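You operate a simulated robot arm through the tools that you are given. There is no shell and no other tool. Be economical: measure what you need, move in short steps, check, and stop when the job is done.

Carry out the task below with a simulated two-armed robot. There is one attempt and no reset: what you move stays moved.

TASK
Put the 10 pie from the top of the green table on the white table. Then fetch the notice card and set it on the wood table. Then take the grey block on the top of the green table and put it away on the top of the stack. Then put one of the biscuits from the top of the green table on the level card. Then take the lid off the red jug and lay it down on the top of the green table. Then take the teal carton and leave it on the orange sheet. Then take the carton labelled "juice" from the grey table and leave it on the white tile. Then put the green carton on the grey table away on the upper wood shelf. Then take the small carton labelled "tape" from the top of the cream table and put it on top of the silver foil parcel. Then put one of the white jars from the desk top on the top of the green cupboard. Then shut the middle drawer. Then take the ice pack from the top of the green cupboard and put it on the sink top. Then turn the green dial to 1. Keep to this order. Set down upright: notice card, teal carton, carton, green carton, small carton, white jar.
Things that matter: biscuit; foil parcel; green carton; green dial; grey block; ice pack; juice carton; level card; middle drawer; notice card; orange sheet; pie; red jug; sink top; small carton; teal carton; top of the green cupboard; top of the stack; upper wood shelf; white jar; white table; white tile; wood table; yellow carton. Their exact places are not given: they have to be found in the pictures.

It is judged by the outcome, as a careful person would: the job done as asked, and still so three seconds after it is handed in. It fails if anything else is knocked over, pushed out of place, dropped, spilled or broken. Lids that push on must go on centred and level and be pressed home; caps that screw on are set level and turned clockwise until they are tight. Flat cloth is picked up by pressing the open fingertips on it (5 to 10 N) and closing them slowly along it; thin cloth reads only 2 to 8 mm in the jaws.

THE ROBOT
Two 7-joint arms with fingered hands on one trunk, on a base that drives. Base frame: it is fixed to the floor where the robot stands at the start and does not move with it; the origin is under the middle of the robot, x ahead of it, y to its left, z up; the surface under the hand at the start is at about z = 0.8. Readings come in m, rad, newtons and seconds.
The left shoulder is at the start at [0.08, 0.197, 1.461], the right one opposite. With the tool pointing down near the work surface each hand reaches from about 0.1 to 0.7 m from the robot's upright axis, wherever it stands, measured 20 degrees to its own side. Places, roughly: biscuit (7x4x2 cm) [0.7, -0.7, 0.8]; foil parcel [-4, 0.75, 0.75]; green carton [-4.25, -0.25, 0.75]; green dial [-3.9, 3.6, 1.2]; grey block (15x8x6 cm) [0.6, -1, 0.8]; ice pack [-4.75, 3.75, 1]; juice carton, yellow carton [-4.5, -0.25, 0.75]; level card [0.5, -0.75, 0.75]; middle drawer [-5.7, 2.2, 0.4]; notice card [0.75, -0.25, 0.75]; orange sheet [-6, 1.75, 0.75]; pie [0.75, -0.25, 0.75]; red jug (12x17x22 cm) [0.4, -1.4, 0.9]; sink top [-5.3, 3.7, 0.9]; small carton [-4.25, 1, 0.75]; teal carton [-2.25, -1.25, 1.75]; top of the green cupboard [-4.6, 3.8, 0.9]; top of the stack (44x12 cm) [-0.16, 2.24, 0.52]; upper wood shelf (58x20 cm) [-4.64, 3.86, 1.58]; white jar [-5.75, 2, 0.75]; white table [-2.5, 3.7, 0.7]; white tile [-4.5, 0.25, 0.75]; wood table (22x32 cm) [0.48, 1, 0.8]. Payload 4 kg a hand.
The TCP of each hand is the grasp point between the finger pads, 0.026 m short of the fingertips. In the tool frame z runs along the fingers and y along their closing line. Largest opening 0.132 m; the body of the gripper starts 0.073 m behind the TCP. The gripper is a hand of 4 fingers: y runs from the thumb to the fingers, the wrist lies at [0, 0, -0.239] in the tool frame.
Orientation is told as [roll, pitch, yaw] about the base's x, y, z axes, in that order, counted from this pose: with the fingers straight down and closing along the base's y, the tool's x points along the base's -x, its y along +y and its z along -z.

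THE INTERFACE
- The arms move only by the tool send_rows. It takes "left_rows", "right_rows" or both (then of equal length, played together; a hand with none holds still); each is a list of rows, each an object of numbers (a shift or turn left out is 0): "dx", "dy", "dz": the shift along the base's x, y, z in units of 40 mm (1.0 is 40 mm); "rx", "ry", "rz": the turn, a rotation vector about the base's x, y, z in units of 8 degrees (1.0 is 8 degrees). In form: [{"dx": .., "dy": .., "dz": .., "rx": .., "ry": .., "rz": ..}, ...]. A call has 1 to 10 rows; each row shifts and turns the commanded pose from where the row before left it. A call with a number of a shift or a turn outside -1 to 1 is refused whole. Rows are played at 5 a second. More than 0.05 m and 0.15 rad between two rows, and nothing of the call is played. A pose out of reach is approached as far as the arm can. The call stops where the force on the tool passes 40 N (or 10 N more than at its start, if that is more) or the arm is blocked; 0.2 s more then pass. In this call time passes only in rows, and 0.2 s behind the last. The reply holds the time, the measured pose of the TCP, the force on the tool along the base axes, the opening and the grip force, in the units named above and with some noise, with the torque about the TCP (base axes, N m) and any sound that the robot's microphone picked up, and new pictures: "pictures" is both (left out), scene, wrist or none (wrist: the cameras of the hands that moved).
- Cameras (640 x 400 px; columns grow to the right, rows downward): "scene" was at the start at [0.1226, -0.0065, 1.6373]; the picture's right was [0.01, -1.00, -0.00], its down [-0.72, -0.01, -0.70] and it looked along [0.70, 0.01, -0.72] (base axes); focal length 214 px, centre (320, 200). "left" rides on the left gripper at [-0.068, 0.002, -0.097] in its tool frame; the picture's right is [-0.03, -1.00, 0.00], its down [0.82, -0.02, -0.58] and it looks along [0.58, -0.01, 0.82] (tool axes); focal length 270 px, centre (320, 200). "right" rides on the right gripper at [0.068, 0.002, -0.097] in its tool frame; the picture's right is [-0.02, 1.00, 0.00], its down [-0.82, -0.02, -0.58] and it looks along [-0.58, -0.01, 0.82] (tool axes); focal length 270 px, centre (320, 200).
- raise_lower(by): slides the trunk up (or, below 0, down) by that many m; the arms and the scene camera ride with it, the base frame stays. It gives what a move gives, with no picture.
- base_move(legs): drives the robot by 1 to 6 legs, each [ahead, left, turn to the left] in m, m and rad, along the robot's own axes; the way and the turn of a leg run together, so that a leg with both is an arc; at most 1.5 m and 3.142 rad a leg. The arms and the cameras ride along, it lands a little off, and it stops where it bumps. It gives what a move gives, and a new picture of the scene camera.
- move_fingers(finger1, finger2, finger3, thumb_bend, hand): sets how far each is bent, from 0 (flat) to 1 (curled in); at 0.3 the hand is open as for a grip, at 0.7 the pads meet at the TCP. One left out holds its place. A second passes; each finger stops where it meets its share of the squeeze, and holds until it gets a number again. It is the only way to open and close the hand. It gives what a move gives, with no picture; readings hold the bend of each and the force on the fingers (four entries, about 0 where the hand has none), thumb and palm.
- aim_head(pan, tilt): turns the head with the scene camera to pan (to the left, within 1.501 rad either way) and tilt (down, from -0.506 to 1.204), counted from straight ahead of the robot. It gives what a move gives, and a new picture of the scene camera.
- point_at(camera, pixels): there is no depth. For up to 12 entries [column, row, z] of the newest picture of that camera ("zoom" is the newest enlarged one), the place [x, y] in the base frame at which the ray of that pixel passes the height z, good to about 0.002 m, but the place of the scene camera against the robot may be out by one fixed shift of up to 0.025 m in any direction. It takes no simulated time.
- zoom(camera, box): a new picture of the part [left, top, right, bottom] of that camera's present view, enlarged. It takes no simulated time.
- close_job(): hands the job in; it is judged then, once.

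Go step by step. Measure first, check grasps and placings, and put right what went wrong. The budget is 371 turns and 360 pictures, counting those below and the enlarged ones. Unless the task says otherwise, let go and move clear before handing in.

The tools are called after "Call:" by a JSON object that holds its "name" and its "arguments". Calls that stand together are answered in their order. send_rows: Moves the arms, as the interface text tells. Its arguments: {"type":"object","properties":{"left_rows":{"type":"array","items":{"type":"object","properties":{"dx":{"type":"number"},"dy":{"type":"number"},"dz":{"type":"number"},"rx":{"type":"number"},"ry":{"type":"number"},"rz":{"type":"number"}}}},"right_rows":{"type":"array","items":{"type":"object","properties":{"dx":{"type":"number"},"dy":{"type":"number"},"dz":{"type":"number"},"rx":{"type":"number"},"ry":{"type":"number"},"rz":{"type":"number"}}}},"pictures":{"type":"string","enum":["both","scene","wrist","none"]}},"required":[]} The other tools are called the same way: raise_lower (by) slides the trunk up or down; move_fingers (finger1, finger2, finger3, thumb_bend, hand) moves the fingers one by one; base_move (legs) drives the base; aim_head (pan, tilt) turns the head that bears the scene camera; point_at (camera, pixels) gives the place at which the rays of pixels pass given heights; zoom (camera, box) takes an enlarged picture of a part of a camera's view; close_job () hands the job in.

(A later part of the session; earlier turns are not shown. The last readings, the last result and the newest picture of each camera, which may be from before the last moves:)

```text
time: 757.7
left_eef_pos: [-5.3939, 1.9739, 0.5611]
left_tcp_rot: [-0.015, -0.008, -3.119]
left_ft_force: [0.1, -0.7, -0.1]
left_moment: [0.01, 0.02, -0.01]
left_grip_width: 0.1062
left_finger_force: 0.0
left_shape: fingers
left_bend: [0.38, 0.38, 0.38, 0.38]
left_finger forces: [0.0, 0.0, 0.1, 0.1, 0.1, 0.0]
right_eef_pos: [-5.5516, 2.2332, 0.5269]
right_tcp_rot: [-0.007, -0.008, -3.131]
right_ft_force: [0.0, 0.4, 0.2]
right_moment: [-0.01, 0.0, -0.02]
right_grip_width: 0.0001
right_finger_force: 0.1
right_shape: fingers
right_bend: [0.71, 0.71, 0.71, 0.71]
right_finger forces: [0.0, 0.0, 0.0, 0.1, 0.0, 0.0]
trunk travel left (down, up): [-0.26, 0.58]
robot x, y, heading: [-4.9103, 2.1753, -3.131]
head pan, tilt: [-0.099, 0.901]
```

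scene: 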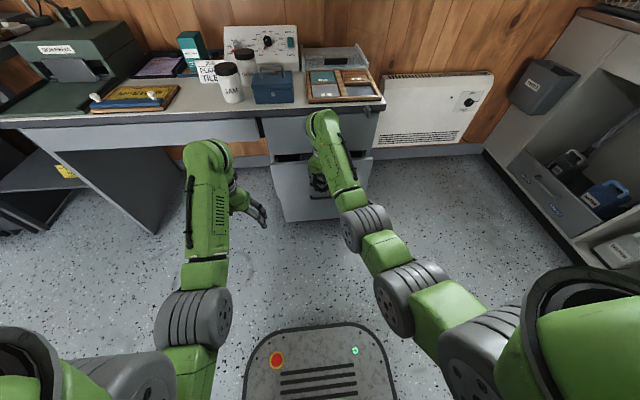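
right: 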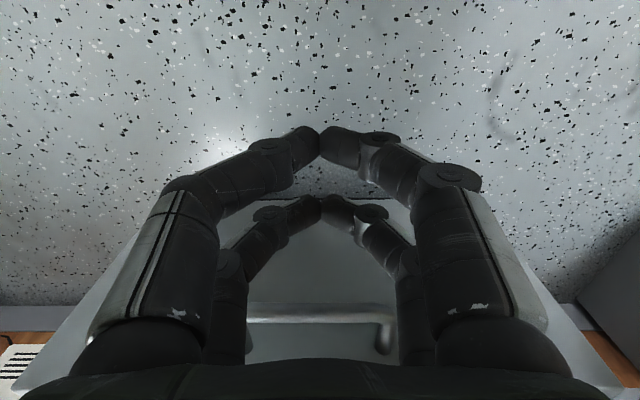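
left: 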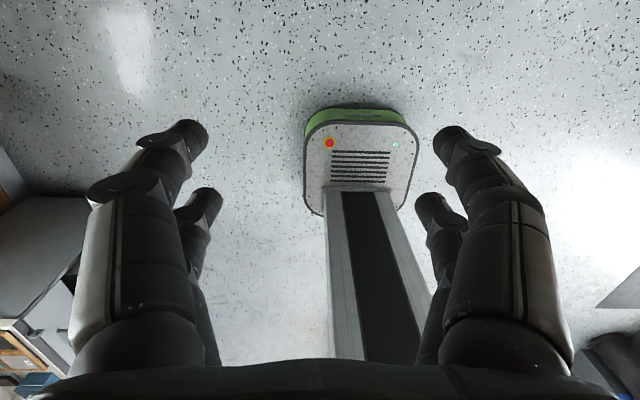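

The drawer is sliding in. I advance the base a little and keep pushing with the arm.

Call:
{"name": "base_move", "arguments": {"legs": [[0.07, 0, 0]]}}

Call:
{"name": "send_rows", "arguments": {"right_rows": [{"dx": -0.5}, {"dx": -0.5}, {"dx": -0.5}], "pictures": "scene"}}

Call:
{"name": "zoom", "arguments": {"camera": "scene", "box": [240, 100, 410, 230]}}

```text
time: 758.7
left_eef_pos: [-5.4521, 1.9748, 0.5608]
left_tcp_rot: [-0.015, -0.007, -3.122]
left_ft_force: [0.4, -0.3, -0.7]
left_moment: [0.03, 0.02, -0.01]
left_grip_width: 0.1062
left_finger_force: 0.0
left_shape: fingers
left_bend: [0.38, 0.38, 0.38, 0.38]
left_finger forces: [0.0, 0.1, 0.1, 0.1, 0.0, 0.0]
right_eef_pos: [-5.6051, 2.2305, 0.5236]
right_tcp_rot: [0.005, 0.001, 3.139]
right_ft_force: [4.9, 2.1, 1.3]
right_moment: [-0.2, 0.66, -0.06]
right_grip_width: 0.0
right_finger_force: 0.0
right_shape: fingers
right_bend: [0.71, 0.71, 0.71, 0.71]
right_finger forces: [0.0, 0.1, 0.0, 0.1, 0.1, 0.0]
trunk travel left (down, up): [-0.26, 0.58]
robot x, y, heading: [-4.9699, 2.1726, -3.133]
head pan, tilt: [-0.099, 0.901]
stopped in leg 1: the force on the tool passed its limit at 395 N (the readings are from after the stop); the commanded pose is now the measured one
```

scene: 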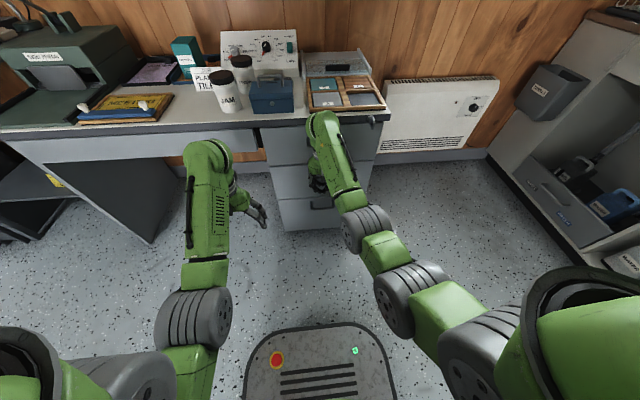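

```text
time: 759.0
left_eef_pos: [-5.4513, 1.9753, 0.5626]
left_tcp_rot: [-0.014, -0.01, -3.124]
left_ft_force: [-0.6, -0.5, -0.7]
left_moment: [-0.01, -0.01, -0.01]
left_grip_width: 0.1064
left_finger_force: 0.1
left_shape: fingers
left_bend: [0.38, 0.38, 0.38, 0.38]
left_finger forces: [0.0, 0.0, 0.0, 0.0, 0.0, 0.0]
right_eef_pos: [-5.6063, 2.2304, 0.5253]
right_tcp_rot: [0.01, 0.002, 3.138]
right_ft_force: [14.6, 0.3, 6.6]
right_moment: [-0.19, 2.39, -0.04]
right_grip_width: 0.0
right_finger_force: 0.1
right_shape: fingers
right_bend: [0.71, 0.71, 0.71, 0.71]
right_finger forces: [0.0, 0.0, 0.0, 0.0, 0.0, 0.1]
trunk travel left (down, up): [-0.26, 0.58]
robot x, y, heading: [-4.9695, 2.1674, -3.133]
head pan, tilt: [-0.099, 0.901]
stopped in row 1 (right hand): the force on the tool passed its limit at 58 N (the readings are from after the stop); the commanded pose is now the measured one
```

scene: 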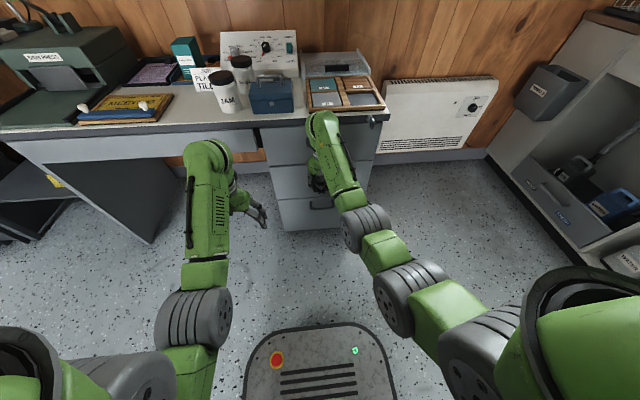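

```text
3.08 times, centred on (325, 165) of scene
```

zoom: 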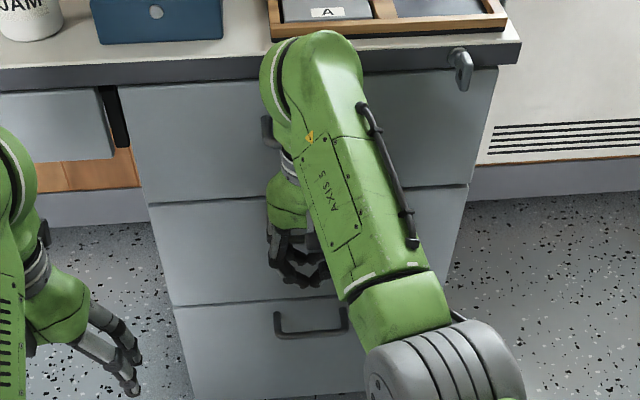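

The drawer looks shut. I back the hand off and check it is flush and that nothing on the desk moved.

Call:
{"name": "send_rows", "arguments": {"right_rows": [{"dx": 0.8}, {"dx": 0.8}, {"dx": 0.8}], "pictures": "none"}}

Call:
{"name": "base_move", "arguments": {"legs": [[-0.3, 0, 0]]}}

Call:
{"name": "zoom", "arguments": {"camera": "scene", "box": [180, 80, 420, 240]}}

```text
time: 759.8
left_eef_pos: [-5.4525, 1.9747, 0.5613]
left_tcp_rot: [-0.016, -0.008, -3.124]
left_ft_force: [0.1, 0.2, -0.4]
left_moment: [0.01, -0.01, -0.01]
left_grip_width: 0.1063
left_finger_force: 0.0
left_shape: fingers
left_bend: [0.38, 0.38, 0.38, 0.38]
left_finger forces: [0.0, 0.0, 0.0, 0.0, 0.0, 0.0]
right_eef_pos: [-5.5096, 2.2318, 0.524]
right_tcp_rot: [0.006, 0.008, 3.137]
right_ft_force: [0.3, 0.3, 0.1]
right_moment: [-0.04, 0.0, 0.0]
right_grip_width: 0.0
right_finger_force: 0.0
right_shape: fingers
right_bend: [0.71, 0.71, 0.71, 0.71]
right_finger forces: [0.1, 0.0, 0.1, 0.0, 0.1, 0.1]
trunk travel left (down, up): [-0.26, 0.58]
robot x, y, heading: [-4.9708, 2.171, -3.133]
head pan, tilt: [-0.099, 0.901]
```

```text
time: 761.9
left_eef_pos: [-5.1458, 1.9798, 0.5607]
left_tcp_rot: [-0.015, -0.007, -3.13]
left_ft_force: [0.8, -0.1, -0.6]
left_moment: [-0.04, 0.01, 0.03]
left_grip_width: 0.1062
left_finger_force: 0.2
left_shape: fingers
left_bend: [0.38, 0.38, 0.38, 0.38]
left_finger forces: [0.1, 0.0, 0.0, 0.1, 0.1, 0.0]
right_eef_pos: [-5.2015, 2.2371, 0.524]
right_tcp_rot: [0.008, 0.008, 3.129]
right_ft_force: [0.0, 0.1, -0.3]
right_moment: [-0.01, 0.01, -0.02]
right_grip_width: 0.0
right_finger_force: 0.0
right_shape: fingers
right_bend: [0.71, 0.71, 0.71, 0.71]
right_finger forces: [0.0, 0.0, 0.0, 0.0, 0.1, 0.0]
trunk travel left (down, up): [-0.26, 0.58]
robot x, y, heading: [-4.6592, 2.1681, -3.144]
head pan, tilt: [-0.099, 0.901]
```

scene: 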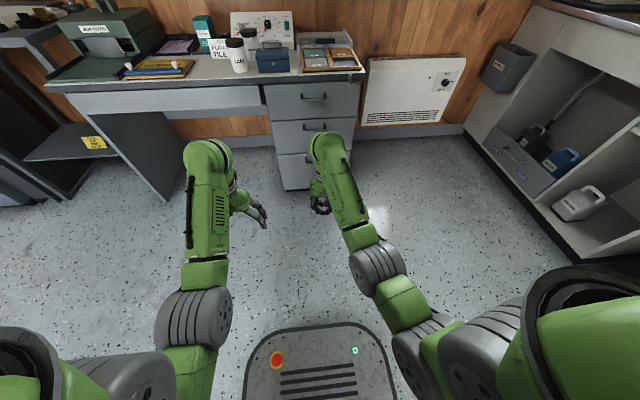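

```text
2.50 times, centred on (300, 160) of scene
```

zoom: 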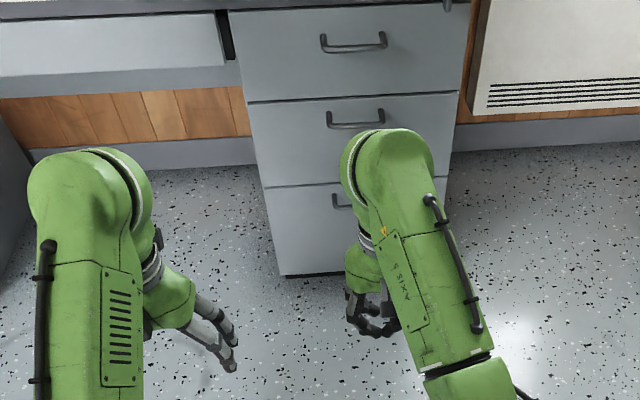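

The drawer is shut flush. Next the ice pack: raise the trunk, open the right hand, and go back to the cupboard.

Call:
{"name": "raise_lower", "arguments": {"by": 0.4}}

Call:
{"name": "raise_lower", "arguments": {"by": 0.165}}

Call:
{"name": "move_fingers", "arguments": {"hand": "right", "finger1": 0.4, "finger2": 0.4, "finger3": 0.4, "thumb_bend": 0.4}}

Call:
{"name": "base_move", "arguments": {"legs": [[0, 0, -1.57], [0.7, -0.19, 0]]}}

Call:
{"name": "send_rows", "arguments": {"left_rows": [{"dy": 0.5}], "pictures": "wrist"}}

```text
time: 765.7
left_eef_pos: [-5.1454, 1.9803, 0.9598]
left_tcp_rot: [-0.014, -0.004, -3.128]
left_ft_force: [0.4, 0.3, 0.6]
left_moment: [0.0, 0.01, -0.02]
left_grip_width: 0.1063
left_finger_force: 0.0
left_shape: fingers
left_bend: [0.38, 0.38, 0.38, 0.38]
left_finger forces: [0.1, 0.0, 0.0, 0.0, 0.0, 0.1]
right_eef_pos: [-5.2015, 2.237, 0.923]
right_tcp_rot: [0.007, 0.006, 3.129]
right_ft_force: [0.5, 0.7, -0.6]
right_moment: [-0.01, -0.03, -0.02]
right_grip_width: 0.0
right_finger_force: 0.1
right_shape: fingers
right_bend: [0.71, 0.71, 0.71, 0.71]
right_finger forces: [0.1, 0.1, 0.0, 0.1, 0.0, 0.0]
trunk travel left (down, up): [-0.66, 0.18]
robot x, y, heading: [-4.6628, 2.1741, -3.146]
head pan, tilt: [-0.099, 0.901]
```

```text
time: 767.6
left_eef_pos: [-5.1455, 1.9797, 1.1245]
left_tcp_rot: [-0.013, -0.005, -3.127]
left_ft_force: [-0.3, -0.5, 0.1]
left_moment: [-0.01, 0.0, 0.01]
left_grip_width: 0.1065
left_finger_force: 0.0
left_shape: fingers
left_bend: [0.38, 0.38, 0.38, 0.38]
left_finger forces: [0.1, 0.0, 0.1, 0.0, 0.0, 0.0]
right_eef_pos: [-5.2007, 2.2376, 1.0875]
right_tcp_rot: [0.007, 0.007, 3.13]
right_ft_force: [0.3, -0.5, 0.1]
right_moment: [-0.02, 0.0, -0.04]
right_grip_width: 0.0002
right_finger_force: 0.1
right_shape: fingers
right_bend: [0.71, 0.71, 0.71, 0.71]
right_finger forces: [0.0, 0.0, 0.1, 0.0, 0.1, 0.0]
trunk travel left (down, up): [-0.825, 0.015]
robot x, y, heading: [-4.663, 2.174, -3.14]
head pan, tilt: [-0.099, 0.901]
```

```text
time: 768.6
left_eef_pos: [-5.145, 1.9804, 1.1253]
left_tcp_rot: [-0.013, -0.006, -3.129]
left_ft_force: [0.6, -0.4, -0.2]
left_moment: [0.03, 0.0, 0.0]
left_grip_width: 0.1061
left_finger_force: 0.0
left_shape: fingers
left_bend: [0.38, 0.38, 0.38, 0.38]
left_finger forces: [0.0, 0.0, 0.1, 0.1, 0.0, 0.0]
right_eef_pos: [-5.2021, 2.237, 1.0882]
right_tcp_rot: [0.008, 0.007, 3.131]
right_ft_force: [0.3, 0.8, 1.6]
right_moment: [0.0, 0.01, -0.02]
right_grip_width: 0.0994
right_finger_force: 0.1
right_shape: fingers
right_bend: [0.4, 0.4, 0.4, 0.4]
right_finger forces: [0.0, 0.0, 0.1, 0.0, 0.0, 0.1]
trunk travel left (down, up): [-0.825, 0.015]
robot x, y, heading: [-4.6617, 2.1739, -3.142]
head pan, tilt: [-0.099, 0.901]
```

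```text
time: 776.4
left_eef_pos: [-4.6382, 3.3598, 1.1254]
left_tcp_rot: [-0.016, -0.006, 1.558]
left_ft_force: [1.5, 0.3, 0.6]
left_moment: [0.02, 0.0, 0.0]
left_grip_width: 0.1064
left_finger_force: 0.1
left_shape: fingers
left_bend: [0.38, 0.38, 0.38, 0.38]
left_finger forces: [0.0, 0.0, 0.0, 0.0, 0.0, 0.1]
right_eef_pos: [-4.3805, 3.4084, 1.0887]
right_tcp_rot: [0.008, 0.005, 1.537]
right_ft_force: [-0.5, -0.5, 0.9]
right_moment: [-0.02, -0.06, -0.01]
right_grip_width: 0.0995
right_finger_force: 0.1
right_shape: fingers
right_bend: [0.4, 0.4, 0.4, 0.4]
right_finger forces: [0.0, 0.1, 0.1, 0.0, 0.0, 0.0]
trunk travel left (down, up): [-0.825, 0.015]
robot x, y, heading: [-4.4611, 2.8699, 1.547]
head pan, tilt: [-0.099, 0.901]
```

scene: 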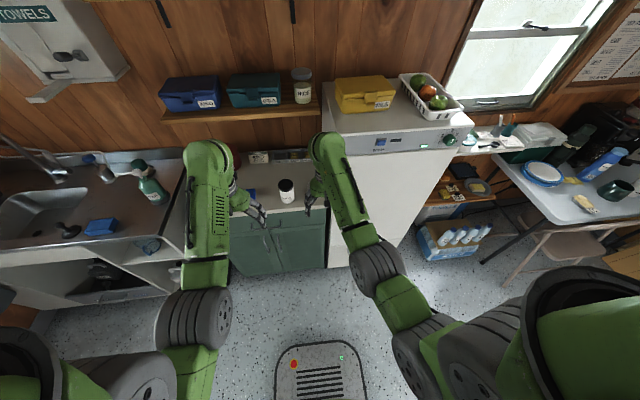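

```text
time: 776.8
left_eef_pos: [-4.6375, 3.3817, 1.1251]
left_tcp_rot: [-0.014, -0.002, 1.56]
left_ft_force: [-0.2, 0.4, 0.5]
left_moment: [-0.03, 0.0, 0.03]
left_grip_width: 0.1062
left_finger_force: 0.0
left_shape: fingers
left_bend: [0.38, 0.38, 0.38, 0.38]
left_finger forces: [0.0, 0.1, 0.0, 0.0, 0.1, 0.0]
right_eef_pos: [-4.3798, 3.4132, 1.0871]
right_tcp_rot: [0.008, 0.009, 1.535]
right_ft_force: [0.6, 0.3, -0.6]
right_moment: [-0.02, -0.03, 0.01]
right_grip_width: 0.0996
right_finger_force: 0.1
right_shape: fingers
right_bend: [0.4, 0.4, 0.4, 0.4]
right_finger forces: [0.1, 0.0, 0.0, 0.0, 0.1, 0.0]
trunk travel left (down, up): [-0.825, 0.015]
robot x, y, heading: [-4.4628, 2.8767, 1.545]
head pan, tilt: [-0.099, 0.901]
```

left: 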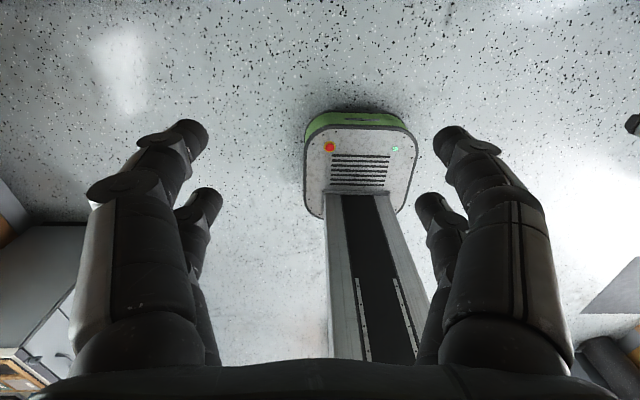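

The ice pack (from the earlier wrist view) is at about (-4.715,3.647), 105 mm along x. I'll use the left hand; I retract the right hand, move ahead and check.

Call:
{"name": "send_rows", "arguments": {"right_rows": [{"dy": -0.9}, {"dy": -0.9}, {"dy": -0.9}, {"dy": -0.6}], "left_rows": [{"dx": -0.3}, {"dx": -0.3}, {"dx": 0}, {"dx": 0}], "pictures": "none"}}

Call:
{"name": "move_fingers", "arguments": {"hand": "left", "finger1": 0.3, "finger2": 0.3, "finger3": 0.3, "thumb_bend": 0.3}}

Call:
{"name": "base_move", "arguments": {"legs": [[0.13, 0.05, 0.025]]}}

Call:
{"name": "send_rows", "arguments": {"left_rows": [{"dy": 0.9}, {"dy": 0.9}, {"dy": 0.9}], "pictures": "both"}}

```text
time: 777.8
left_eef_pos: [-4.6606, 3.38, 1.1268]
left_tcp_rot: [-0.014, -0.008, 1.559]
left_ft_force: [-0.2, 1.4, -0.7]
left_moment: [0.0, 0.04, 0.03]
left_grip_width: 0.1064
left_finger_force: 0.0
left_shape: fingers
left_bend: [0.38, 0.38, 0.38, 0.38]
left_finger forces: [0.0, 0.0, 0.0, 0.0, 0.0, 0.0]
right_eef_pos: [-4.3805, 3.2768, 1.0883]
right_tcp_rot: [0.007, 0.006, 1.534]
right_ft_force: [0.3, -0.1, 0.5]
right_moment: [-0.03, 0.03, 0.03]
right_grip_width: 0.0992
right_finger_force: 0.1
right_shape: fingers
right_bend: [0.4, 0.4, 0.4, 0.4]
right_finger forces: [0.1, 0.0, 0.2, 0.0, 0.0, 0.0]
trunk travel left (down, up): [-0.825, 0.015]
robot x, y, heading: [-4.4573, 2.8711, 1.545]
head pan, tilt: [-0.099, 0.901]
```

```text
time: 778.8
left_eef_pos: [-4.6612, 3.3801, 1.1254]
left_tcp_rot: [-0.015, -0.004, 1.559]
left_ft_force: [-0.1, -0.9, 0.2]
left_moment: [0.01, 0.01, 0.02]
left_grip_width: 0.1324
left_finger_force: 0.1
left_shape: fingers
left_bend: [0.3, 0.3, 0.3, 0.3]
left_finger forces: [0.0, 0.1, 0.0, 0.0, 0.0, 0.1]
right_eef_pos: [-4.3809, 3.2779, 1.0873]
right_tcp_rot: [0.007, 0.008, 1.536]
right_ft_force: [-0.7, -0.3, 0.9]
right_moment: [-0.02, 0.0, -0.02]
right_grip_width: 0.0996
right_finger_force: 0.1
right_shape: fingers
right_bend: [0.4, 0.4, 0.4, 0.4]
right_finger forces: [0.1, 0.0, 0.0, 0.0, 0.0, 0.0]
trunk travel left (down, up): [-0.825, 0.015]
robot x, y, heading: [-4.4587, 2.8743, 1.546]
head pan, tilt: [-0.099, 0.901]
```

```text
time: 780.2
left_eef_pos: [-4.7179, 3.5032, 1.129]
left_tcp_rot: [-0.014, -0.009, 1.58]
left_ft_force: [-0.5, -0.3, 0.2]
left_moment: [0.03, 0.03, 0.01]
left_grip_width: 0.1325
left_finger_force: 0.1
left_shape: fingers
left_bend: [0.3, 0.3, 0.3, 0.3]
left_finger forces: [0.0, 0.0, 0.1, 0.0, 0.1, 0.1]
right_eef_pos: [-4.4352, 3.4071, 1.09]
right_tcp_rot: [0.009, 0.003, 1.558]
right_ft_force: [0.5, -0.1, 0.0]
right_moment: [0.02, -0.04, -0.01]
right_grip_width: 0.0994
right_finger_force: 0.1
right_shape: fingers
right_bend: [0.4, 0.4, 0.4, 0.4]
right_finger forces: [0.0, 0.0, 0.0, 0.0, 0.0, 0.0]
trunk travel left (down, up): [-0.825, 0.015]
robot x, y, heading: [-4.5071, 3.0049, 1.571]
head pan, tilt: [-0.099, 0.901]
```

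scene: 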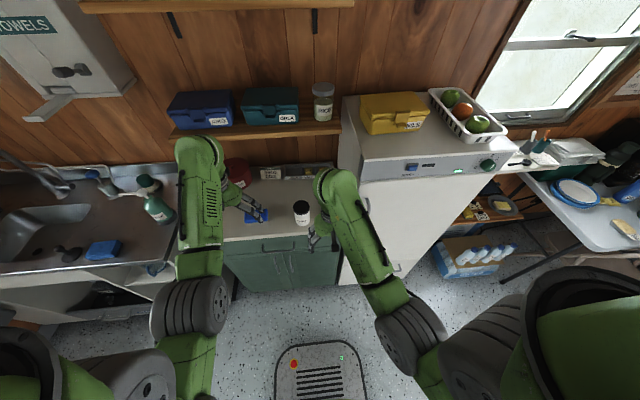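

```text
time: 781.0
left_eef_pos: [-4.7199, 3.6176, 1.1232]
left_tcp_rot: [-0.015, -0.002, 1.581]
left_ft_force: [-0.7, -0.3, -0.8]
left_moment: [-0.01, 0.03, -0.01]
left_grip_width: 0.1323
left_finger_force: 0.0
left_shape: fingers
left_bend: [0.3, 0.3, 0.3, 0.3]
left_finger forces: [0.0, 0.0, 0.0, 0.0, 0.0, 0.0]
right_eef_pos: [-4.4368, 3.411, 1.0881]
right_tcp_rot: [0.008, 0.008, 1.559]
right_ft_force: [-0.3, -0.1, 0.6]
right_moment: [-0.05, 0.0, -0.01]
right_grip_width: 0.0993
right_finger_force: 0.0
right_shape: fingers
right_bend: [0.4, 0.4, 0.4, 0.4]
right_finger forces: [0.0, 0.0, 0.1, 0.0, 0.0, 0.1]
trunk travel left (down, up): [-0.825, 0.015]
robot x, y, heading: [-4.505, 3.0056, 1.57]
head pan, tilt: [-0.099, 0.901]
```

scene: 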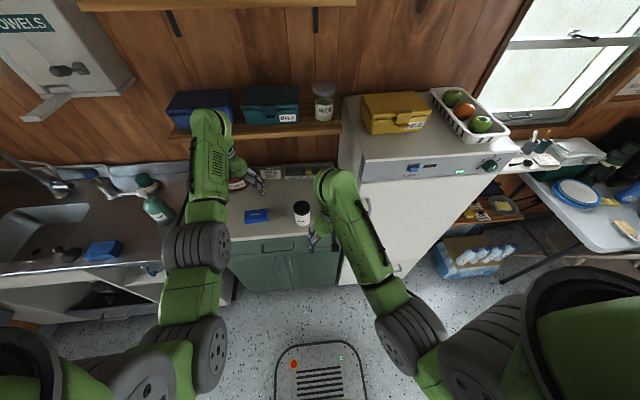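
left: 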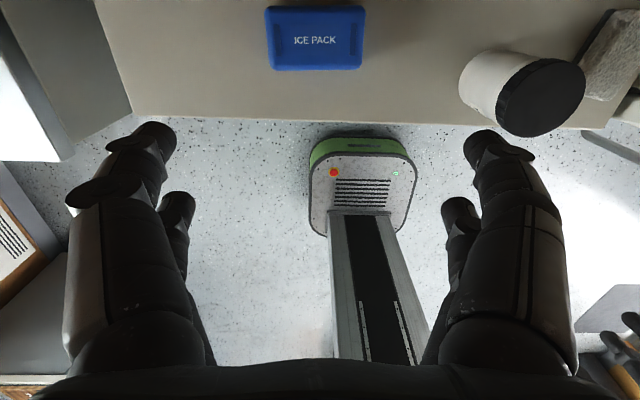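

Ice pack centre (-4.724,3.661), about 95×55 mm. I go over it and down.

Call:
{"name": "send_rows", "arguments": {"left_rows": [{"dx": -0.1, "dy": 1}, {"dz": -1}, {"dz": -1}, {"dz": -1}, {"dz": -1}], "pictures": "wrist"}}

```text
time: 782.2
left_eef_pos: [-4.7242, 3.6591, 0.9638]
left_tcp_rot: [-0.016, -0.006, 1.583]
left_ft_force: [0.1, -0.1, 0.3]
left_moment: [-0.04, -0.01, -0.02]
left_grip_width: 0.1327
left_finger_force: 0.2
left_shape: fingers
left_bend: [0.3, 0.3, 0.3, 0.3]
left_finger forces: [0.1, 0.0, 0.1, 0.0, 0.0, 0.0]
right_eef_pos: [-4.4384, 3.4112, 1.0868]
right_tcp_rot: [0.007, 0.009, 1.559]
right_ft_force: [0.0, -0.1, -0.1]
right_moment: [0.03, 0.01, -0.02]
right_grip_width: 0.0992
right_finger_force: 0.0
right_shape: fingers
right_bend: [0.4, 0.4, 0.4, 0.4]
right_finger forces: [0.1, 0.1, 0.0, 0.1, 0.1, 0.0]
trunk travel left (down, up): [-0.825, 0.015]
robot x, y, heading: [-4.506, 3.0035, 1.571]
head pan, tilt: [-0.099, 0.901]
```

left: 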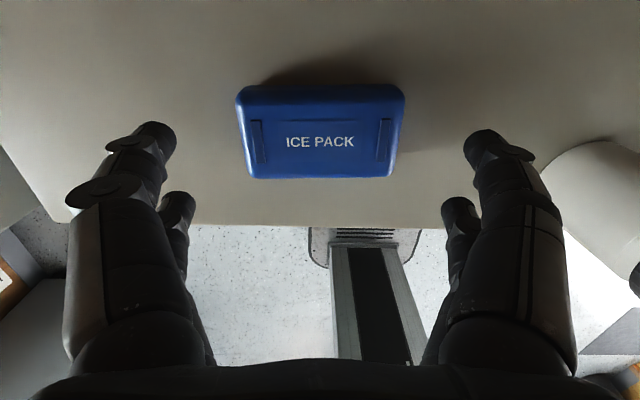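

Call:
{"name": "send_rows", "arguments": {"left_rows": [{"dy": 0.2, "dz": -0.6}, {"dz": -0.5}], "pictures": "wrist"}}

Call:
{"name": "move_fingers", "arguments": {"hand": "left", "finger1": 0.46, "finger2": 0.46, "finger3": 0.46, "thumb_bend": 0.46}}

```text
time: 782.8
left_eef_pos: [-4.7233, 3.6641, 0.9222]
left_tcp_rot: [-0.016, -0.005, 1.58]
left_ft_force: [-0.4, 0.6, 0.2]
left_moment: [-0.02, 0.0, 0.03]
left_grip_width: 0.1328
left_finger_force: 0.1
left_shape: fingers
left_bend: [0.3, 0.3, 0.3, 0.3]
left_finger forces: [0.0, 0.0, 0.0, 0.0, 0.1, 0.1]
right_eef_pos: [-4.436, 3.4118, 1.0878]
right_tcp_rot: [0.008, 0.009, 1.559]
right_ft_force: [0.4, 0.3, -0.1]
right_moment: [-0.01, 0.01, 0.02]
right_grip_width: 0.0994
right_finger_force: 0.0
right_shape: fingers
right_bend: [0.4, 0.4, 0.4, 0.4]
right_finger forces: [0.0, 0.0, 0.0, 0.0, 0.0, 0.0]
trunk travel left (down, up): [-0.825, 0.015]
robot x, y, heading: [-4.5064, 3.0057, 1.571]
head pan, tilt: [-0.099, 0.901]
```

left: 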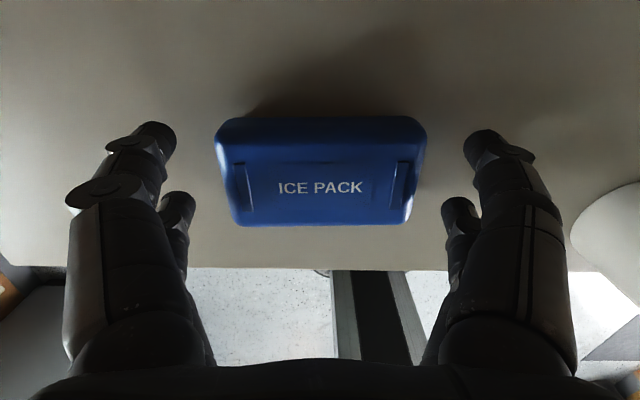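

```text
time: 783.8
left_eef_pos: [-4.7242, 3.6633, 0.9217]
left_tcp_rot: [-0.016, -0.004, 1.581]
left_ft_force: [-0.7, -1.1, -0.6]
left_moment: [-0.01, -0.04, -0.05]
left_grip_width: 0.097
left_finger_force: 8.6
left_shape: fingers
left_bend: [0.4, 0.41, 0.41, 0.43]
left_finger forces: [4.3, 3.9, 3.5, 0.1, 4.9, 0.0]
right_eef_pos: [-4.4371, 3.4102, 1.089]
right_tcp_rot: [0.007, 0.007, 1.558]
right_ft_force: [0.1, -0.2, 0.2]
right_moment: [0.0, 0.03, 0.01]
right_grip_width: 0.0991
right_finger_force: 0.0
right_shape: fingers
right_bend: [0.4, 0.4, 0.4, 0.4]
right_finger forces: [0.0, 0.1, 0.0, 0.0, 0.0, 0.1]
trunk travel left (down, up): [-0.825, 0.015]
robot x, y, heading: [-4.5098, 3.0007, 1.572]
head pan, tilt: [-0.099, 0.901]
```

Gripped (97 mm, 8.6 N). I lift it.

Call:
{"name": "send_rows", "arguments": {"left_rows": [{"dz": 0.5}, {"dz": 1}, {"dz": 1}, {"dz": 1}, {"dz": 1}], "pictures": "wrist"}}

Call:
{"name": "aim_head", "arguments": {"pan": 0.6, "tilt": 0.75}}

Call:
{"name": "zoom", "arguments": {"camera": "scene", "box": [120, 120, 380, 300]}}

```text
time: 785.0
left_eef_pos: [-4.7219, 3.6613, 1.1033]
left_tcp_rot: [-0.014, -0.004, 1.582]
left_ft_force: [0.0, -0.2, -1.6]
left_moment: [0.01, -0.05, 0.02]
left_grip_width: 0.0972
left_finger_force: 8.2
left_shape: fingers
left_bend: [0.4, 0.41, 0.41, 0.43]
left_finger forces: [4.6, 4.0, 3.6, 0.0, 4.8, 0.0]
right_eef_pos: [-4.4379, 3.4108, 1.0891]
right_tcp_rot: [0.006, 0.007, 1.56]
right_ft_force: [-0.4, 0.4, 0.6]
right_moment: [-0.01, -0.02, 0.01]
right_grip_width: 0.0994
right_finger_force: 0.1
right_shape: fingers
right_bend: [0.4, 0.4, 0.4, 0.4]
right_finger forces: [0.0, 0.0, 0.0, 0.0, 0.0, 0.0]
trunk travel left (down, up): [-0.825, 0.015]
robot x, y, heading: [-4.5037, 3.0038, 1.569]
head pan, tilt: [-0.099, 0.901]
```

left: 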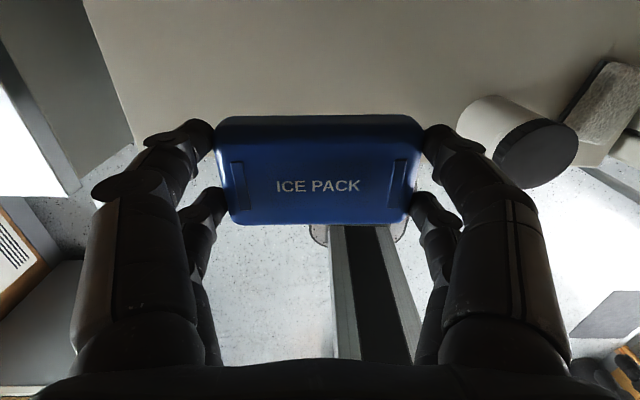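

```text
time: 786.0
left_eef_pos: [-4.7225, 3.6623, 1.1023]
left_tcp_rot: [-0.014, -0.006, 1.582]
left_ft_force: [0.7, 0.3, -1.5]
left_moment: [-0.01, 0.03, -0.01]
left_grip_width: 0.097
left_finger_force: 8.6
left_shape: fingers
left_bend: [0.4, 0.41, 0.41, 0.43]
left_finger forces: [4.5, 4.0, 3.6, 0.1, 4.8, 0.0]
right_eef_pos: [-4.4378, 3.4097, 1.0885]
right_tcp_rot: [0.007, 0.007, 1.558]
right_ft_force: [0.2, 0.6, -0.7]
right_moment: [0.02, 0.02, -0.02]
right_grip_width: 0.0992
right_finger_force: 0.1
right_shape: fingers
right_bend: [0.4, 0.4, 0.4, 0.4]
right_finger forces: [0.0, 0.0, 0.0, 0.1, 0.0, 0.1]
trunk travel left (down, up): [-0.825, 0.015]
robot x, y, heading: [-4.5063, 3.0058, 1.568]
head pan, tilt: [0.6, 0.75]
```

scene: 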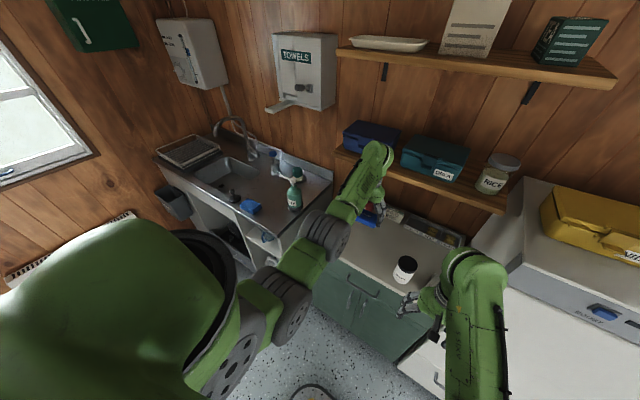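

```text
2.22 times, centred on (250, 210) of scene
```

zoom: 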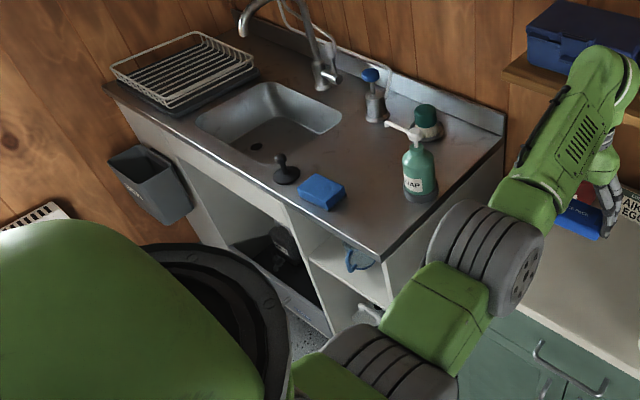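

Call:
{"name": "point_at", "arguments": {"camera": "zoom", "pixels": [[375, 258, 0.9], [505, 135, 0.9], [320, 200, 0.9], [342, 190, 0.9], [418, 195, 0.9], [385, 222, 0.9], [455, 165, 0.9], [375, 115, 0.9], [300, 205, 0.9], [285, 180, 0.9], [340, 130, 0.9]]}}

```text
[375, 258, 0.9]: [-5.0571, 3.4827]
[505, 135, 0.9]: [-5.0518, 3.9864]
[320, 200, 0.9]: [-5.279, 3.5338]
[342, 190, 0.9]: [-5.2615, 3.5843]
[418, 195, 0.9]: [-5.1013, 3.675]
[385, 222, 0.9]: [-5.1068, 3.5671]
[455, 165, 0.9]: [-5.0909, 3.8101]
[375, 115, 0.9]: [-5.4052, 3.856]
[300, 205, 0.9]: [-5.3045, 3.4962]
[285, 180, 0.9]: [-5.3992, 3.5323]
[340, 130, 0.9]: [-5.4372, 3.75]
```

The sink top's front right, around (-5.15,3.55), is free between sponge and soap. I back off 0.15, shift left 0.43 and look.

Call:
{"name": "base_move", "arguments": {"legs": [[-0.16, 0, 0], [0, 0.43, 0]]}}

Call:
{"name": "aim_head", "arguments": {"pan": 0.25, "tilt": 0.9}}

Call:
{"name": "send_rows", "arguments": {"left_rows": [{"dx": 0}], "pictures": "wrist"}}

```text
time: 789.7
left_eef_pos: [-5.16, 3.4989, 1.1025]
left_tcp_rot: [-0.011, -0.007, 1.583]
left_ft_force: [0.6, 0.3, -1.4]
left_moment: [0.0, 0.01, 0.02]
left_grip_width: 0.0969
left_finger_force: 8.0
left_shape: fingers
left_bend: [0.4, 0.41, 0.41, 0.43]
left_finger forces: [4.5, 3.9, 3.6, 0.0, 4.7, 0.1]
right_eef_pos: [-4.8745, 3.2455, 1.0873]
right_tcp_rot: [0.01, 0.009, 1.56]
right_ft_force: [-0.4, -0.4, 0.7]
right_moment: [-0.01, -0.01, -0.01]
right_grip_width: 0.099
right_finger_force: 0.1
right_shape: fingers
right_bend: [0.4, 0.4, 0.4, 0.4]
right_finger forces: [0.0, 0.0, 0.1, 0.1, 0.0, 0.0]
trunk travel left (down, up): [-0.825, 0.015]
robot x, y, heading: [-4.9445, 2.8397, 1.574]
head pan, tilt: [0.6, 0.75]
```

scene: 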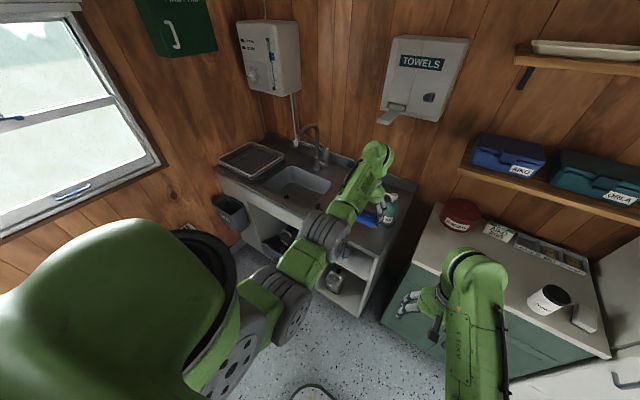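

```text
time: 790.6
left_eef_pos: [-5.162, 3.4979, 1.102]
left_tcp_rot: [-0.015, -0.006, 1.585]
left_ft_force: [0.0, 0.5, -1.8]
left_moment: [-0.03, 0.03, -0.02]
left_grip_width: 0.0969
left_finger_force: 8.9
left_shape: fingers
left_bend: [0.4, 0.41, 0.41, 0.43]
left_finger forces: [4.5, 4.0, 3.6, 0.0, 4.8, 0.0]
right_eef_pos: [-4.8766, 3.2463, 1.0878]
right_tcp_rot: [0.008, 0.008, 1.558]
right_ft_force: [-0.6, -0.4, -0.3]
right_moment: [-0.05, 0.01, -0.03]
right_grip_width: 0.0991
right_finger_force: 0.1
right_shape: fingers
right_bend: [0.4, 0.4, 0.4, 0.4]
right_finger forces: [0.1, 0.0, 0.0, 0.0, 0.0, 0.0]
trunk travel left (down, up): [-0.825, 0.015]
robot x, y, heading: [-4.9449, 2.8401, 1.568]
head pan, tilt: [0.25, 0.901]
```

scene: 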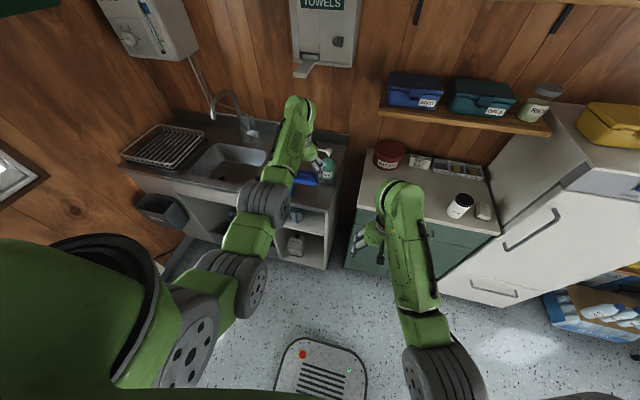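

```text
time: 791.0
left_eef_pos: [-5.1628, 3.4985, 1.1029]
left_tcp_rot: [-0.014, -0.005, 1.583]
left_ft_force: [0.3, -0.4, -1.4]
left_moment: [-0.02, 0.01, -0.02]
left_grip_width: 0.0972
left_finger_force: 8.7
left_shape: fingers
left_bend: [0.4, 0.41, 0.41, 0.43]
left_finger forces: [4.6, 3.8, 3.6, 0.1, 4.8, 0.0]
right_eef_pos: [-4.8781, 3.2475, 1.0891]
right_tcp_rot: [0.007, 0.007, 1.559]
right_ft_force: [0.7, 0.4, -0.4]
right_moment: [0.04, -0.01, 0.02]
right_grip_width: 0.0993
right_finger_force: 0.2
right_shape: fingers
right_bend: [0.4, 0.4, 0.4, 0.4]
right_finger forces: [0.1, 0.0, 0.0, 0.0, 0.0, 0.1]
trunk travel left (down, up): [-0.825, 0.015]
robot x, y, heading: [-4.9428, 2.8398, 1.572]
head pan, tilt: [0.25, 0.901]
```

left: 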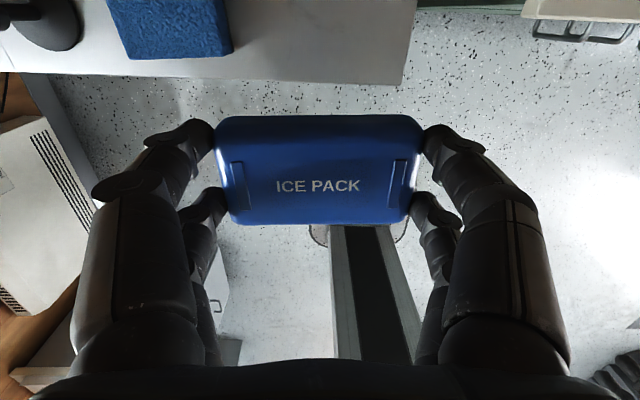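

Call:
{"name": "send_rows", "arguments": {"left_rows": [{"dx": 0.15, "dy": 0.8}, {"dy": 0.75}, {"dz": -1}, {"dz": -1}, {"dz": -0.9}], "pictures": "both"}}

```text
time: 792.2
left_eef_pos: [-5.1525, 3.5418, 0.9916]
left_tcp_rot: [-0.015, -0.007, 1.584]
left_ft_force: [-0.9, 0.3, -1.6]
left_moment: [0.01, 0.01, -0.01]
left_grip_width: 0.0969
left_finger_force: 8.5
left_shape: fingers
left_bend: [0.4, 0.41, 0.41, 0.43]
left_finger forces: [4.5, 3.9, 3.5, 0.1, 4.8, 0.0]
left hand out of reach, approached as far as the arm can: row 4, 5
right_eef_pos: [-4.8775, 3.2473, 1.0881]
right_tcp_rot: [0.006, 0.007, 1.557]
right_ft_force: [-0.2, 0.4, -0.4]
right_moment: [0.0, 0.01, 0.02]
right_grip_width: 0.099
right_finger_force: 0.1
right_shape: fingers
right_bend: [0.4, 0.4, 0.4, 0.4]
right_finger forces: [0.1, 0.0, 0.1, 0.1, 0.1, 0.0]
trunk travel left (down, up): [-0.825, 0.015]
robot x, y, heading: [-4.9463, 2.8403, 1.572]
head pan, tilt: [0.25, 0.901]
```

scene: 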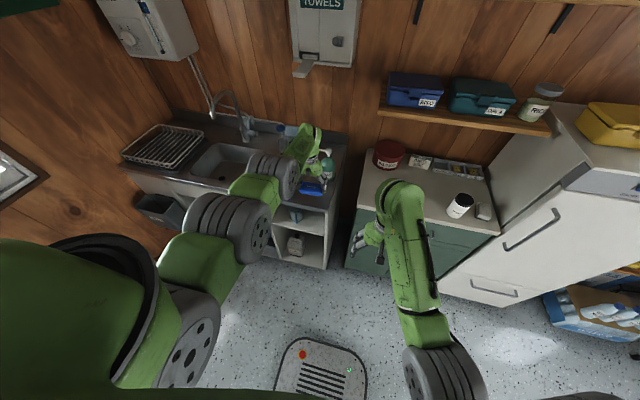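
left: 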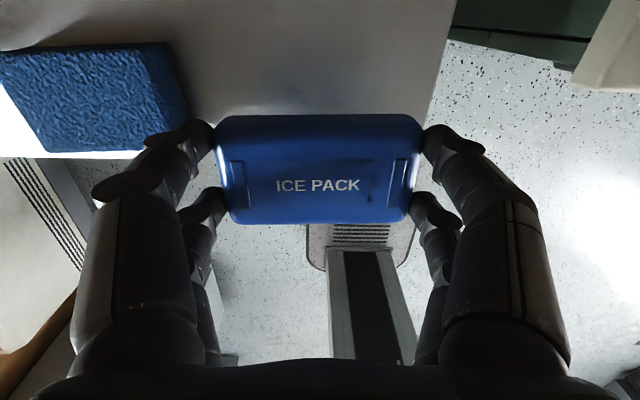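

Call:
{"name": "send_rows", "arguments": {"left_rows": [{"dy": -1}, {"dy": -0.6}], "pictures": "none"}}

Call:
{"name": "base_move", "arguments": {"legs": [[0.08, 0, 0]]}}

Call:
{"name": "send_rows", "arguments": {"left_rows": [{"dz": -0.4}], "pictures": "wrist"}}

```text
time: 792.8
left_eef_pos: [-5.1537, 3.5194, 0.9759]
left_tcp_rot: [-0.015, -0.005, 1.583]
left_ft_force: [0.9, 0.7, -1.8]
left_moment: [0.0, 0.0, -0.01]
left_grip_width: 0.097
left_finger_force: 8.2
left_shape: fingers
left_bend: [0.4, 0.41, 0.41, 0.43]
left_finger forces: [4.4, 4.1, 3.6, 0.0, 4.8, 0.1]
left hand out of reach, approached as far as the arm can: row 1, 2
right_eef_pos: [-4.8777, 3.2457, 1.0878]
right_tcp_rot: [0.007, 0.007, 1.558]
right_ft_force: [-1.1, -0.8, -0.6]
right_moment: [0.01, -0.02, -0.05]
right_grip_width: 0.0993
right_finger_force: 0.1
right_shape: fingers
right_bend: [0.4, 0.4, 0.4, 0.4]
right_finger forces: [0.0, 0.0, 0.1, 0.0, 0.1, 0.0]
trunk travel left (down, up): [-0.825, 0.015]
robot x, y, heading: [-4.9458, 2.84, 1.57]
head pan, tilt: [0.25, 0.901]
```

```text
time: 793.8
left_eef_pos: [-5.1538, 3.5904, 0.9848]
left_tcp_rot: [-0.016, -0.014, 1.583]
left_ft_force: [0.6, -0.6, -0.9]
left_moment: [0.08, 0.03, 0.02]
left_grip_width: 0.097
left_finger_force: 8.4
left_shape: fingers
left_bend: [0.4, 0.41, 0.41, 0.43]
left_finger forces: [4.4, 4.0, 3.6, 0.1, 4.8, 0.0]
right_eef_pos: [-4.8781, 3.3175, 1.0923]
right_tcp_rot: [0.006, -0.002, 1.561]
right_ft_force: [0.8, -0.8, -0.1]
right_moment: [0.09, 0.03, 0.01]
right_grip_width: 0.0997
right_finger_force: 0.2
right_shape: fingers
right_bend: [0.4, 0.4, 0.4, 0.4]
right_finger forces: [0.1, 0.0, 0.1, 0.0, 0.0, 0.0]
trunk travel left (down, up): [-0.825, 0.015]
robot x, y, heading: [-4.9434, 2.9242, 1.568]
head pan, tilt: [0.25, 0.901]
```

scene: 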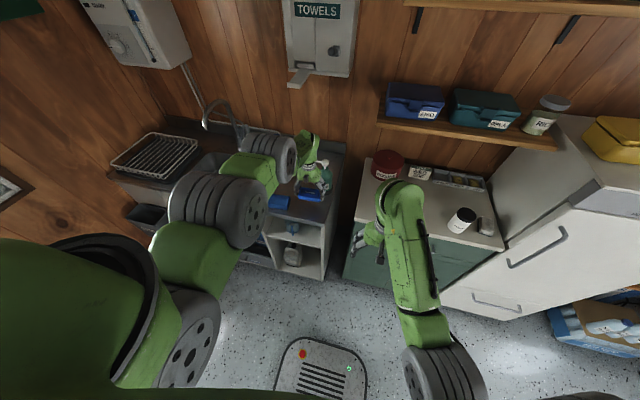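

```text
time: 794.2
left_eef_pos: [-5.156, 3.6061, 0.9563]
left_tcp_rot: [-0.016, 0.0, 1.583]
left_ft_force: [-0.4, 0.7, -1.6]
left_moment: [-0.02, -0.03, 0.03]
left_grip_width: 0.0969
left_finger_force: 8.3
left_shape: fingers
left_bend: [0.4, 0.41, 0.41, 0.43]
left_finger forces: [4.5, 4.0, 3.7, 0.0, 4.8, 0.0]
right_eef_pos: [-4.8782, 3.3328, 1.0856]
right_tcp_rot: [0.007, 0.012, 1.56]
right_ft_force: [0.3, 0.5, -0.8]
right_moment: [-0.05, -0.02, 0.03]
right_grip_width: 0.0994
right_finger_force: 0.1
right_shape: fingers
right_bend: [0.4, 0.4, 0.4, 0.4]
right_finger forces: [0.1, 0.0, 0.0, 0.0, 0.0, 0.0]
trunk travel left (down, up): [-0.825, 0.015]
robot x, y, heading: [-4.9461, 2.9204, 1.574]
head pan, tilt: [0.25, 0.901]
```

left: 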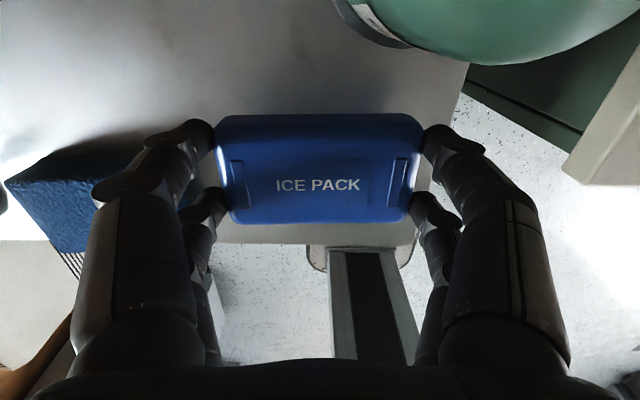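

Call:
{"name": "send_rows", "arguments": {"left_rows": [{"dy": -0.75, "dz": 0.2}], "pictures": "none"}}

Call:
{"name": "send_rows", "arguments": {"left_rows": [{"dz": -0.3}, {"dz": -0.3}], "pictures": "wrist"}}

```text
time: 794.6
left_eef_pos: [-5.1536, 3.5902, 0.9626]
left_tcp_rot: [-0.014, -0.003, 1.586]
left_ft_force: [0.6, 0.4, -1.9]
left_moment: [0.0, -0.01, -0.02]
left_grip_width: 0.0968
left_finger_force: 8.1
left_shape: fingers
left_bend: [0.4, 0.41, 0.41, 0.43]
left_finger forces: [4.5, 4.1, 3.6, 0.0, 4.8, 0.0]
left hand out of reach, approached as far as the arm can: row 1
right_eef_pos: [-4.8769, 3.3254, 1.0895]
right_tcp_rot: [0.008, 0.007, 1.561]
right_ft_force: [0.7, -0.3, -0.4]
right_moment: [0.02, 0.0, -0.01]
right_grip_width: 0.0994
right_finger_force: 0.0
right_shape: fingers
right_bend: [0.4, 0.4, 0.4, 0.4]
right_finger forces: [0.1, 0.0, 0.1, 0.0, 0.1, 0.0]
trunk travel left (down, up): [-0.825, 0.015]
robot x, y, heading: [-4.9419, 2.9208, 1.572]
head pan, tilt: [0.25, 0.901]
```

```text
time: 795.2
left_eef_pos: [-5.1552, 3.5932, 0.9395]
left_tcp_rot: [-0.014, -0.007, 1.582]
left_ft_force: [0.1, 0.1, -1.3]
left_moment: [0.01, -0.02, -0.03]
left_grip_width: 0.097
left_finger_force: 8.2
left_shape: fingers
left_bend: [0.4, 0.41, 0.41, 0.43]
left_finger forces: [4.4, 4.1, 3.5, 0.0, 4.7, 0.1]
right_eef_pos: [-4.8786, 3.325, 1.0892]
right_tcp_rot: [0.006, 0.004, 1.56]
right_ft_force: [0.3, -1.5, -0.7]
right_moment: [0.04, -0.02, 0.03]
right_grip_width: 0.0992
right_finger_force: 0.1
right_shape: fingers
right_bend: [0.4, 0.4, 0.4, 0.4]
right_finger forces: [0.0, 0.0, 0.1, 0.0, 0.0, 0.0]
trunk travel left (down, up): [-0.825, 0.015]
robot x, y, heading: [-4.9465, 2.9184, 1.573]
head pan, tilt: [0.25, 0.901]
```

left: 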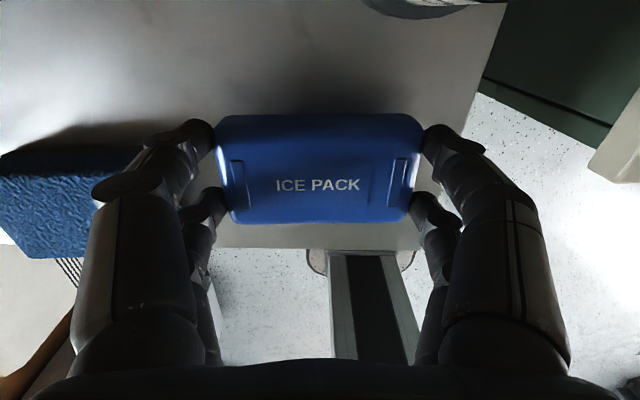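

Call:
{"name": "send_rows", "arguments": {"left_rows": [{"dz": -0.15}, {"dz": -0.15}, {"dz": -0.15}, {"dz": -0.12}], "pictures": "none"}}

```text
time: 796.2
left_eef_pos: [-5.1545, 3.5934, 0.9206]
left_tcp_rot: [-0.014, -0.013, 1.584]
left_ft_force: [-0.7, 1.3, 12.5]
left_moment: [0.03, 0.07, -0.01]
left_grip_width: 0.0972
left_finger_force: 8.9
left_shape: fingers
left_bend: [0.4, 0.41, 0.41, 0.44]
left_finger forces: [4.4, 4.0, 3.4, 0.1, 4.7, 0.0]
right_eef_pos: [-4.8791, 3.3246, 1.0905]
right_tcp_rot: [0.009, 0.005, 1.561]
right_ft_force: [-0.2, 0.5, 0.2]
right_moment: [-0.01, 0.0, -0.03]
right_grip_width: 0.0992
right_finger_force: 0.0
right_shape: fingers
right_bend: [0.4, 0.4, 0.4, 0.4]
right_finger forces: [0.0, 0.0, 0.1, 0.0, 0.0, 0.1]
trunk travel left (down, up): [-0.825, 0.015]
robot x, y, heading: [-4.9452, 2.9192, 1.573]
head pan, tilt: [0.25, 0.901]
```

Contact (12 N). I open just enough, then rise.

Call:
{"name": "move_fingers", "arguments": {"hand": "left", "finger1": 0.36, "finger2": 0.36, "finger3": 0.36, "thumb_bend": 0.36}}

Call:
{"name": "send_rows", "arguments": {"left_rows": [{"dz": 0.5}, {"dz": 1}, {"dz": 1}, {"dz": 1}, {"dz": 1}], "pictures": "both"}}

```text
time: 797.2
left_eef_pos: [-5.1558, 3.5944, 0.9154]
left_tcp_rot: [-0.016, -0.002, 1.582]
left_ft_force: [0.7, 0.1, 0.7]
left_moment: [-0.03, -0.01, 0.01]
left_grip_width: 0.1126
left_finger_force: 0.0
left_shape: fingers
left_bend: [0.36, 0.36, 0.36, 0.36]
left_finger forces: [0.0, 0.0, 0.1, 0.0, 0.0, 0.0]
right_eef_pos: [-4.8784, 3.327, 1.0881]
right_tcp_rot: [0.008, 0.006, 1.561]
right_ft_force: [0.6, 0.1, 0.3]
right_moment: [-0.01, 0.01, 0.01]
right_grip_width: 0.0993
right_finger_force: 0.0
right_shape: fingers
right_bend: [0.4, 0.4, 0.4, 0.4]
right_finger forces: [0.1, 0.0, 0.0, 0.0, 0.1, 0.0]
trunk travel left (down, up): [-0.825, 0.015]
robot x, y, heading: [-4.9441, 2.9196, 1.572]
head pan, tilt: [0.25, 0.901]
```

```text
time: 798.4
left_eef_pos: [-5.1523, 3.6235, 1.0888]
left_tcp_rot: [-0.015, 0.002, 1.584]
left_ft_force: [0.5, -0.1, 0.9]
left_moment: [0.0, 0.02, 0.01]
left_grip_width: 0.1128
left_finger_force: 0.0
left_shape: fingers
left_bend: [0.36, 0.36, 0.36, 0.36]
left_finger forces: [0.0, 0.0, 0.0, 0.2, 0.1, 0.1]
left hand out of reach, approached as far as the arm can: row 2, 3, 4, 5
right_eef_pos: [-4.8771, 3.3258, 1.0891]
right_tcp_rot: [0.006, 0.006, 1.561]
right_ft_force: [-0.2, -0.3, 0.7]
right_moment: [-0.01, 0.03, 0.01]
right_grip_width: 0.0993
right_finger_force: 0.0
right_shape: fingers
right_bend: [0.4, 0.4, 0.4, 0.4]
right_finger forces: [0.1, 0.0, 0.1, 0.0, 0.0, 0.0]
trunk travel left (down, up): [-0.825, 0.015]
robot x, y, heading: [-4.9462, 2.9192, 1.575]
head pan, tilt: [0.25, 0.901]
```

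scene: 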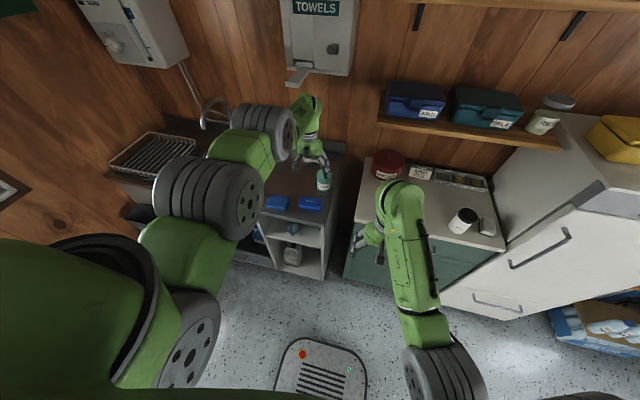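
left: 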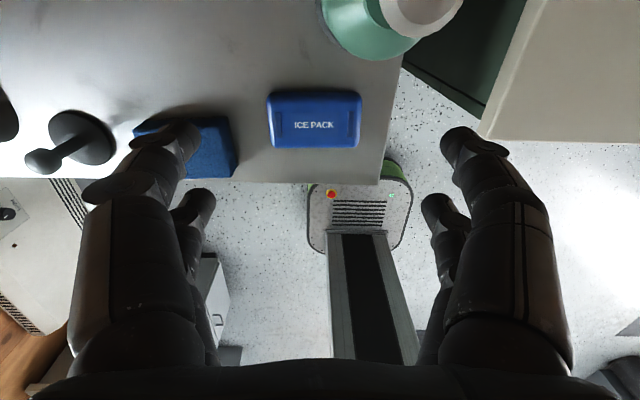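

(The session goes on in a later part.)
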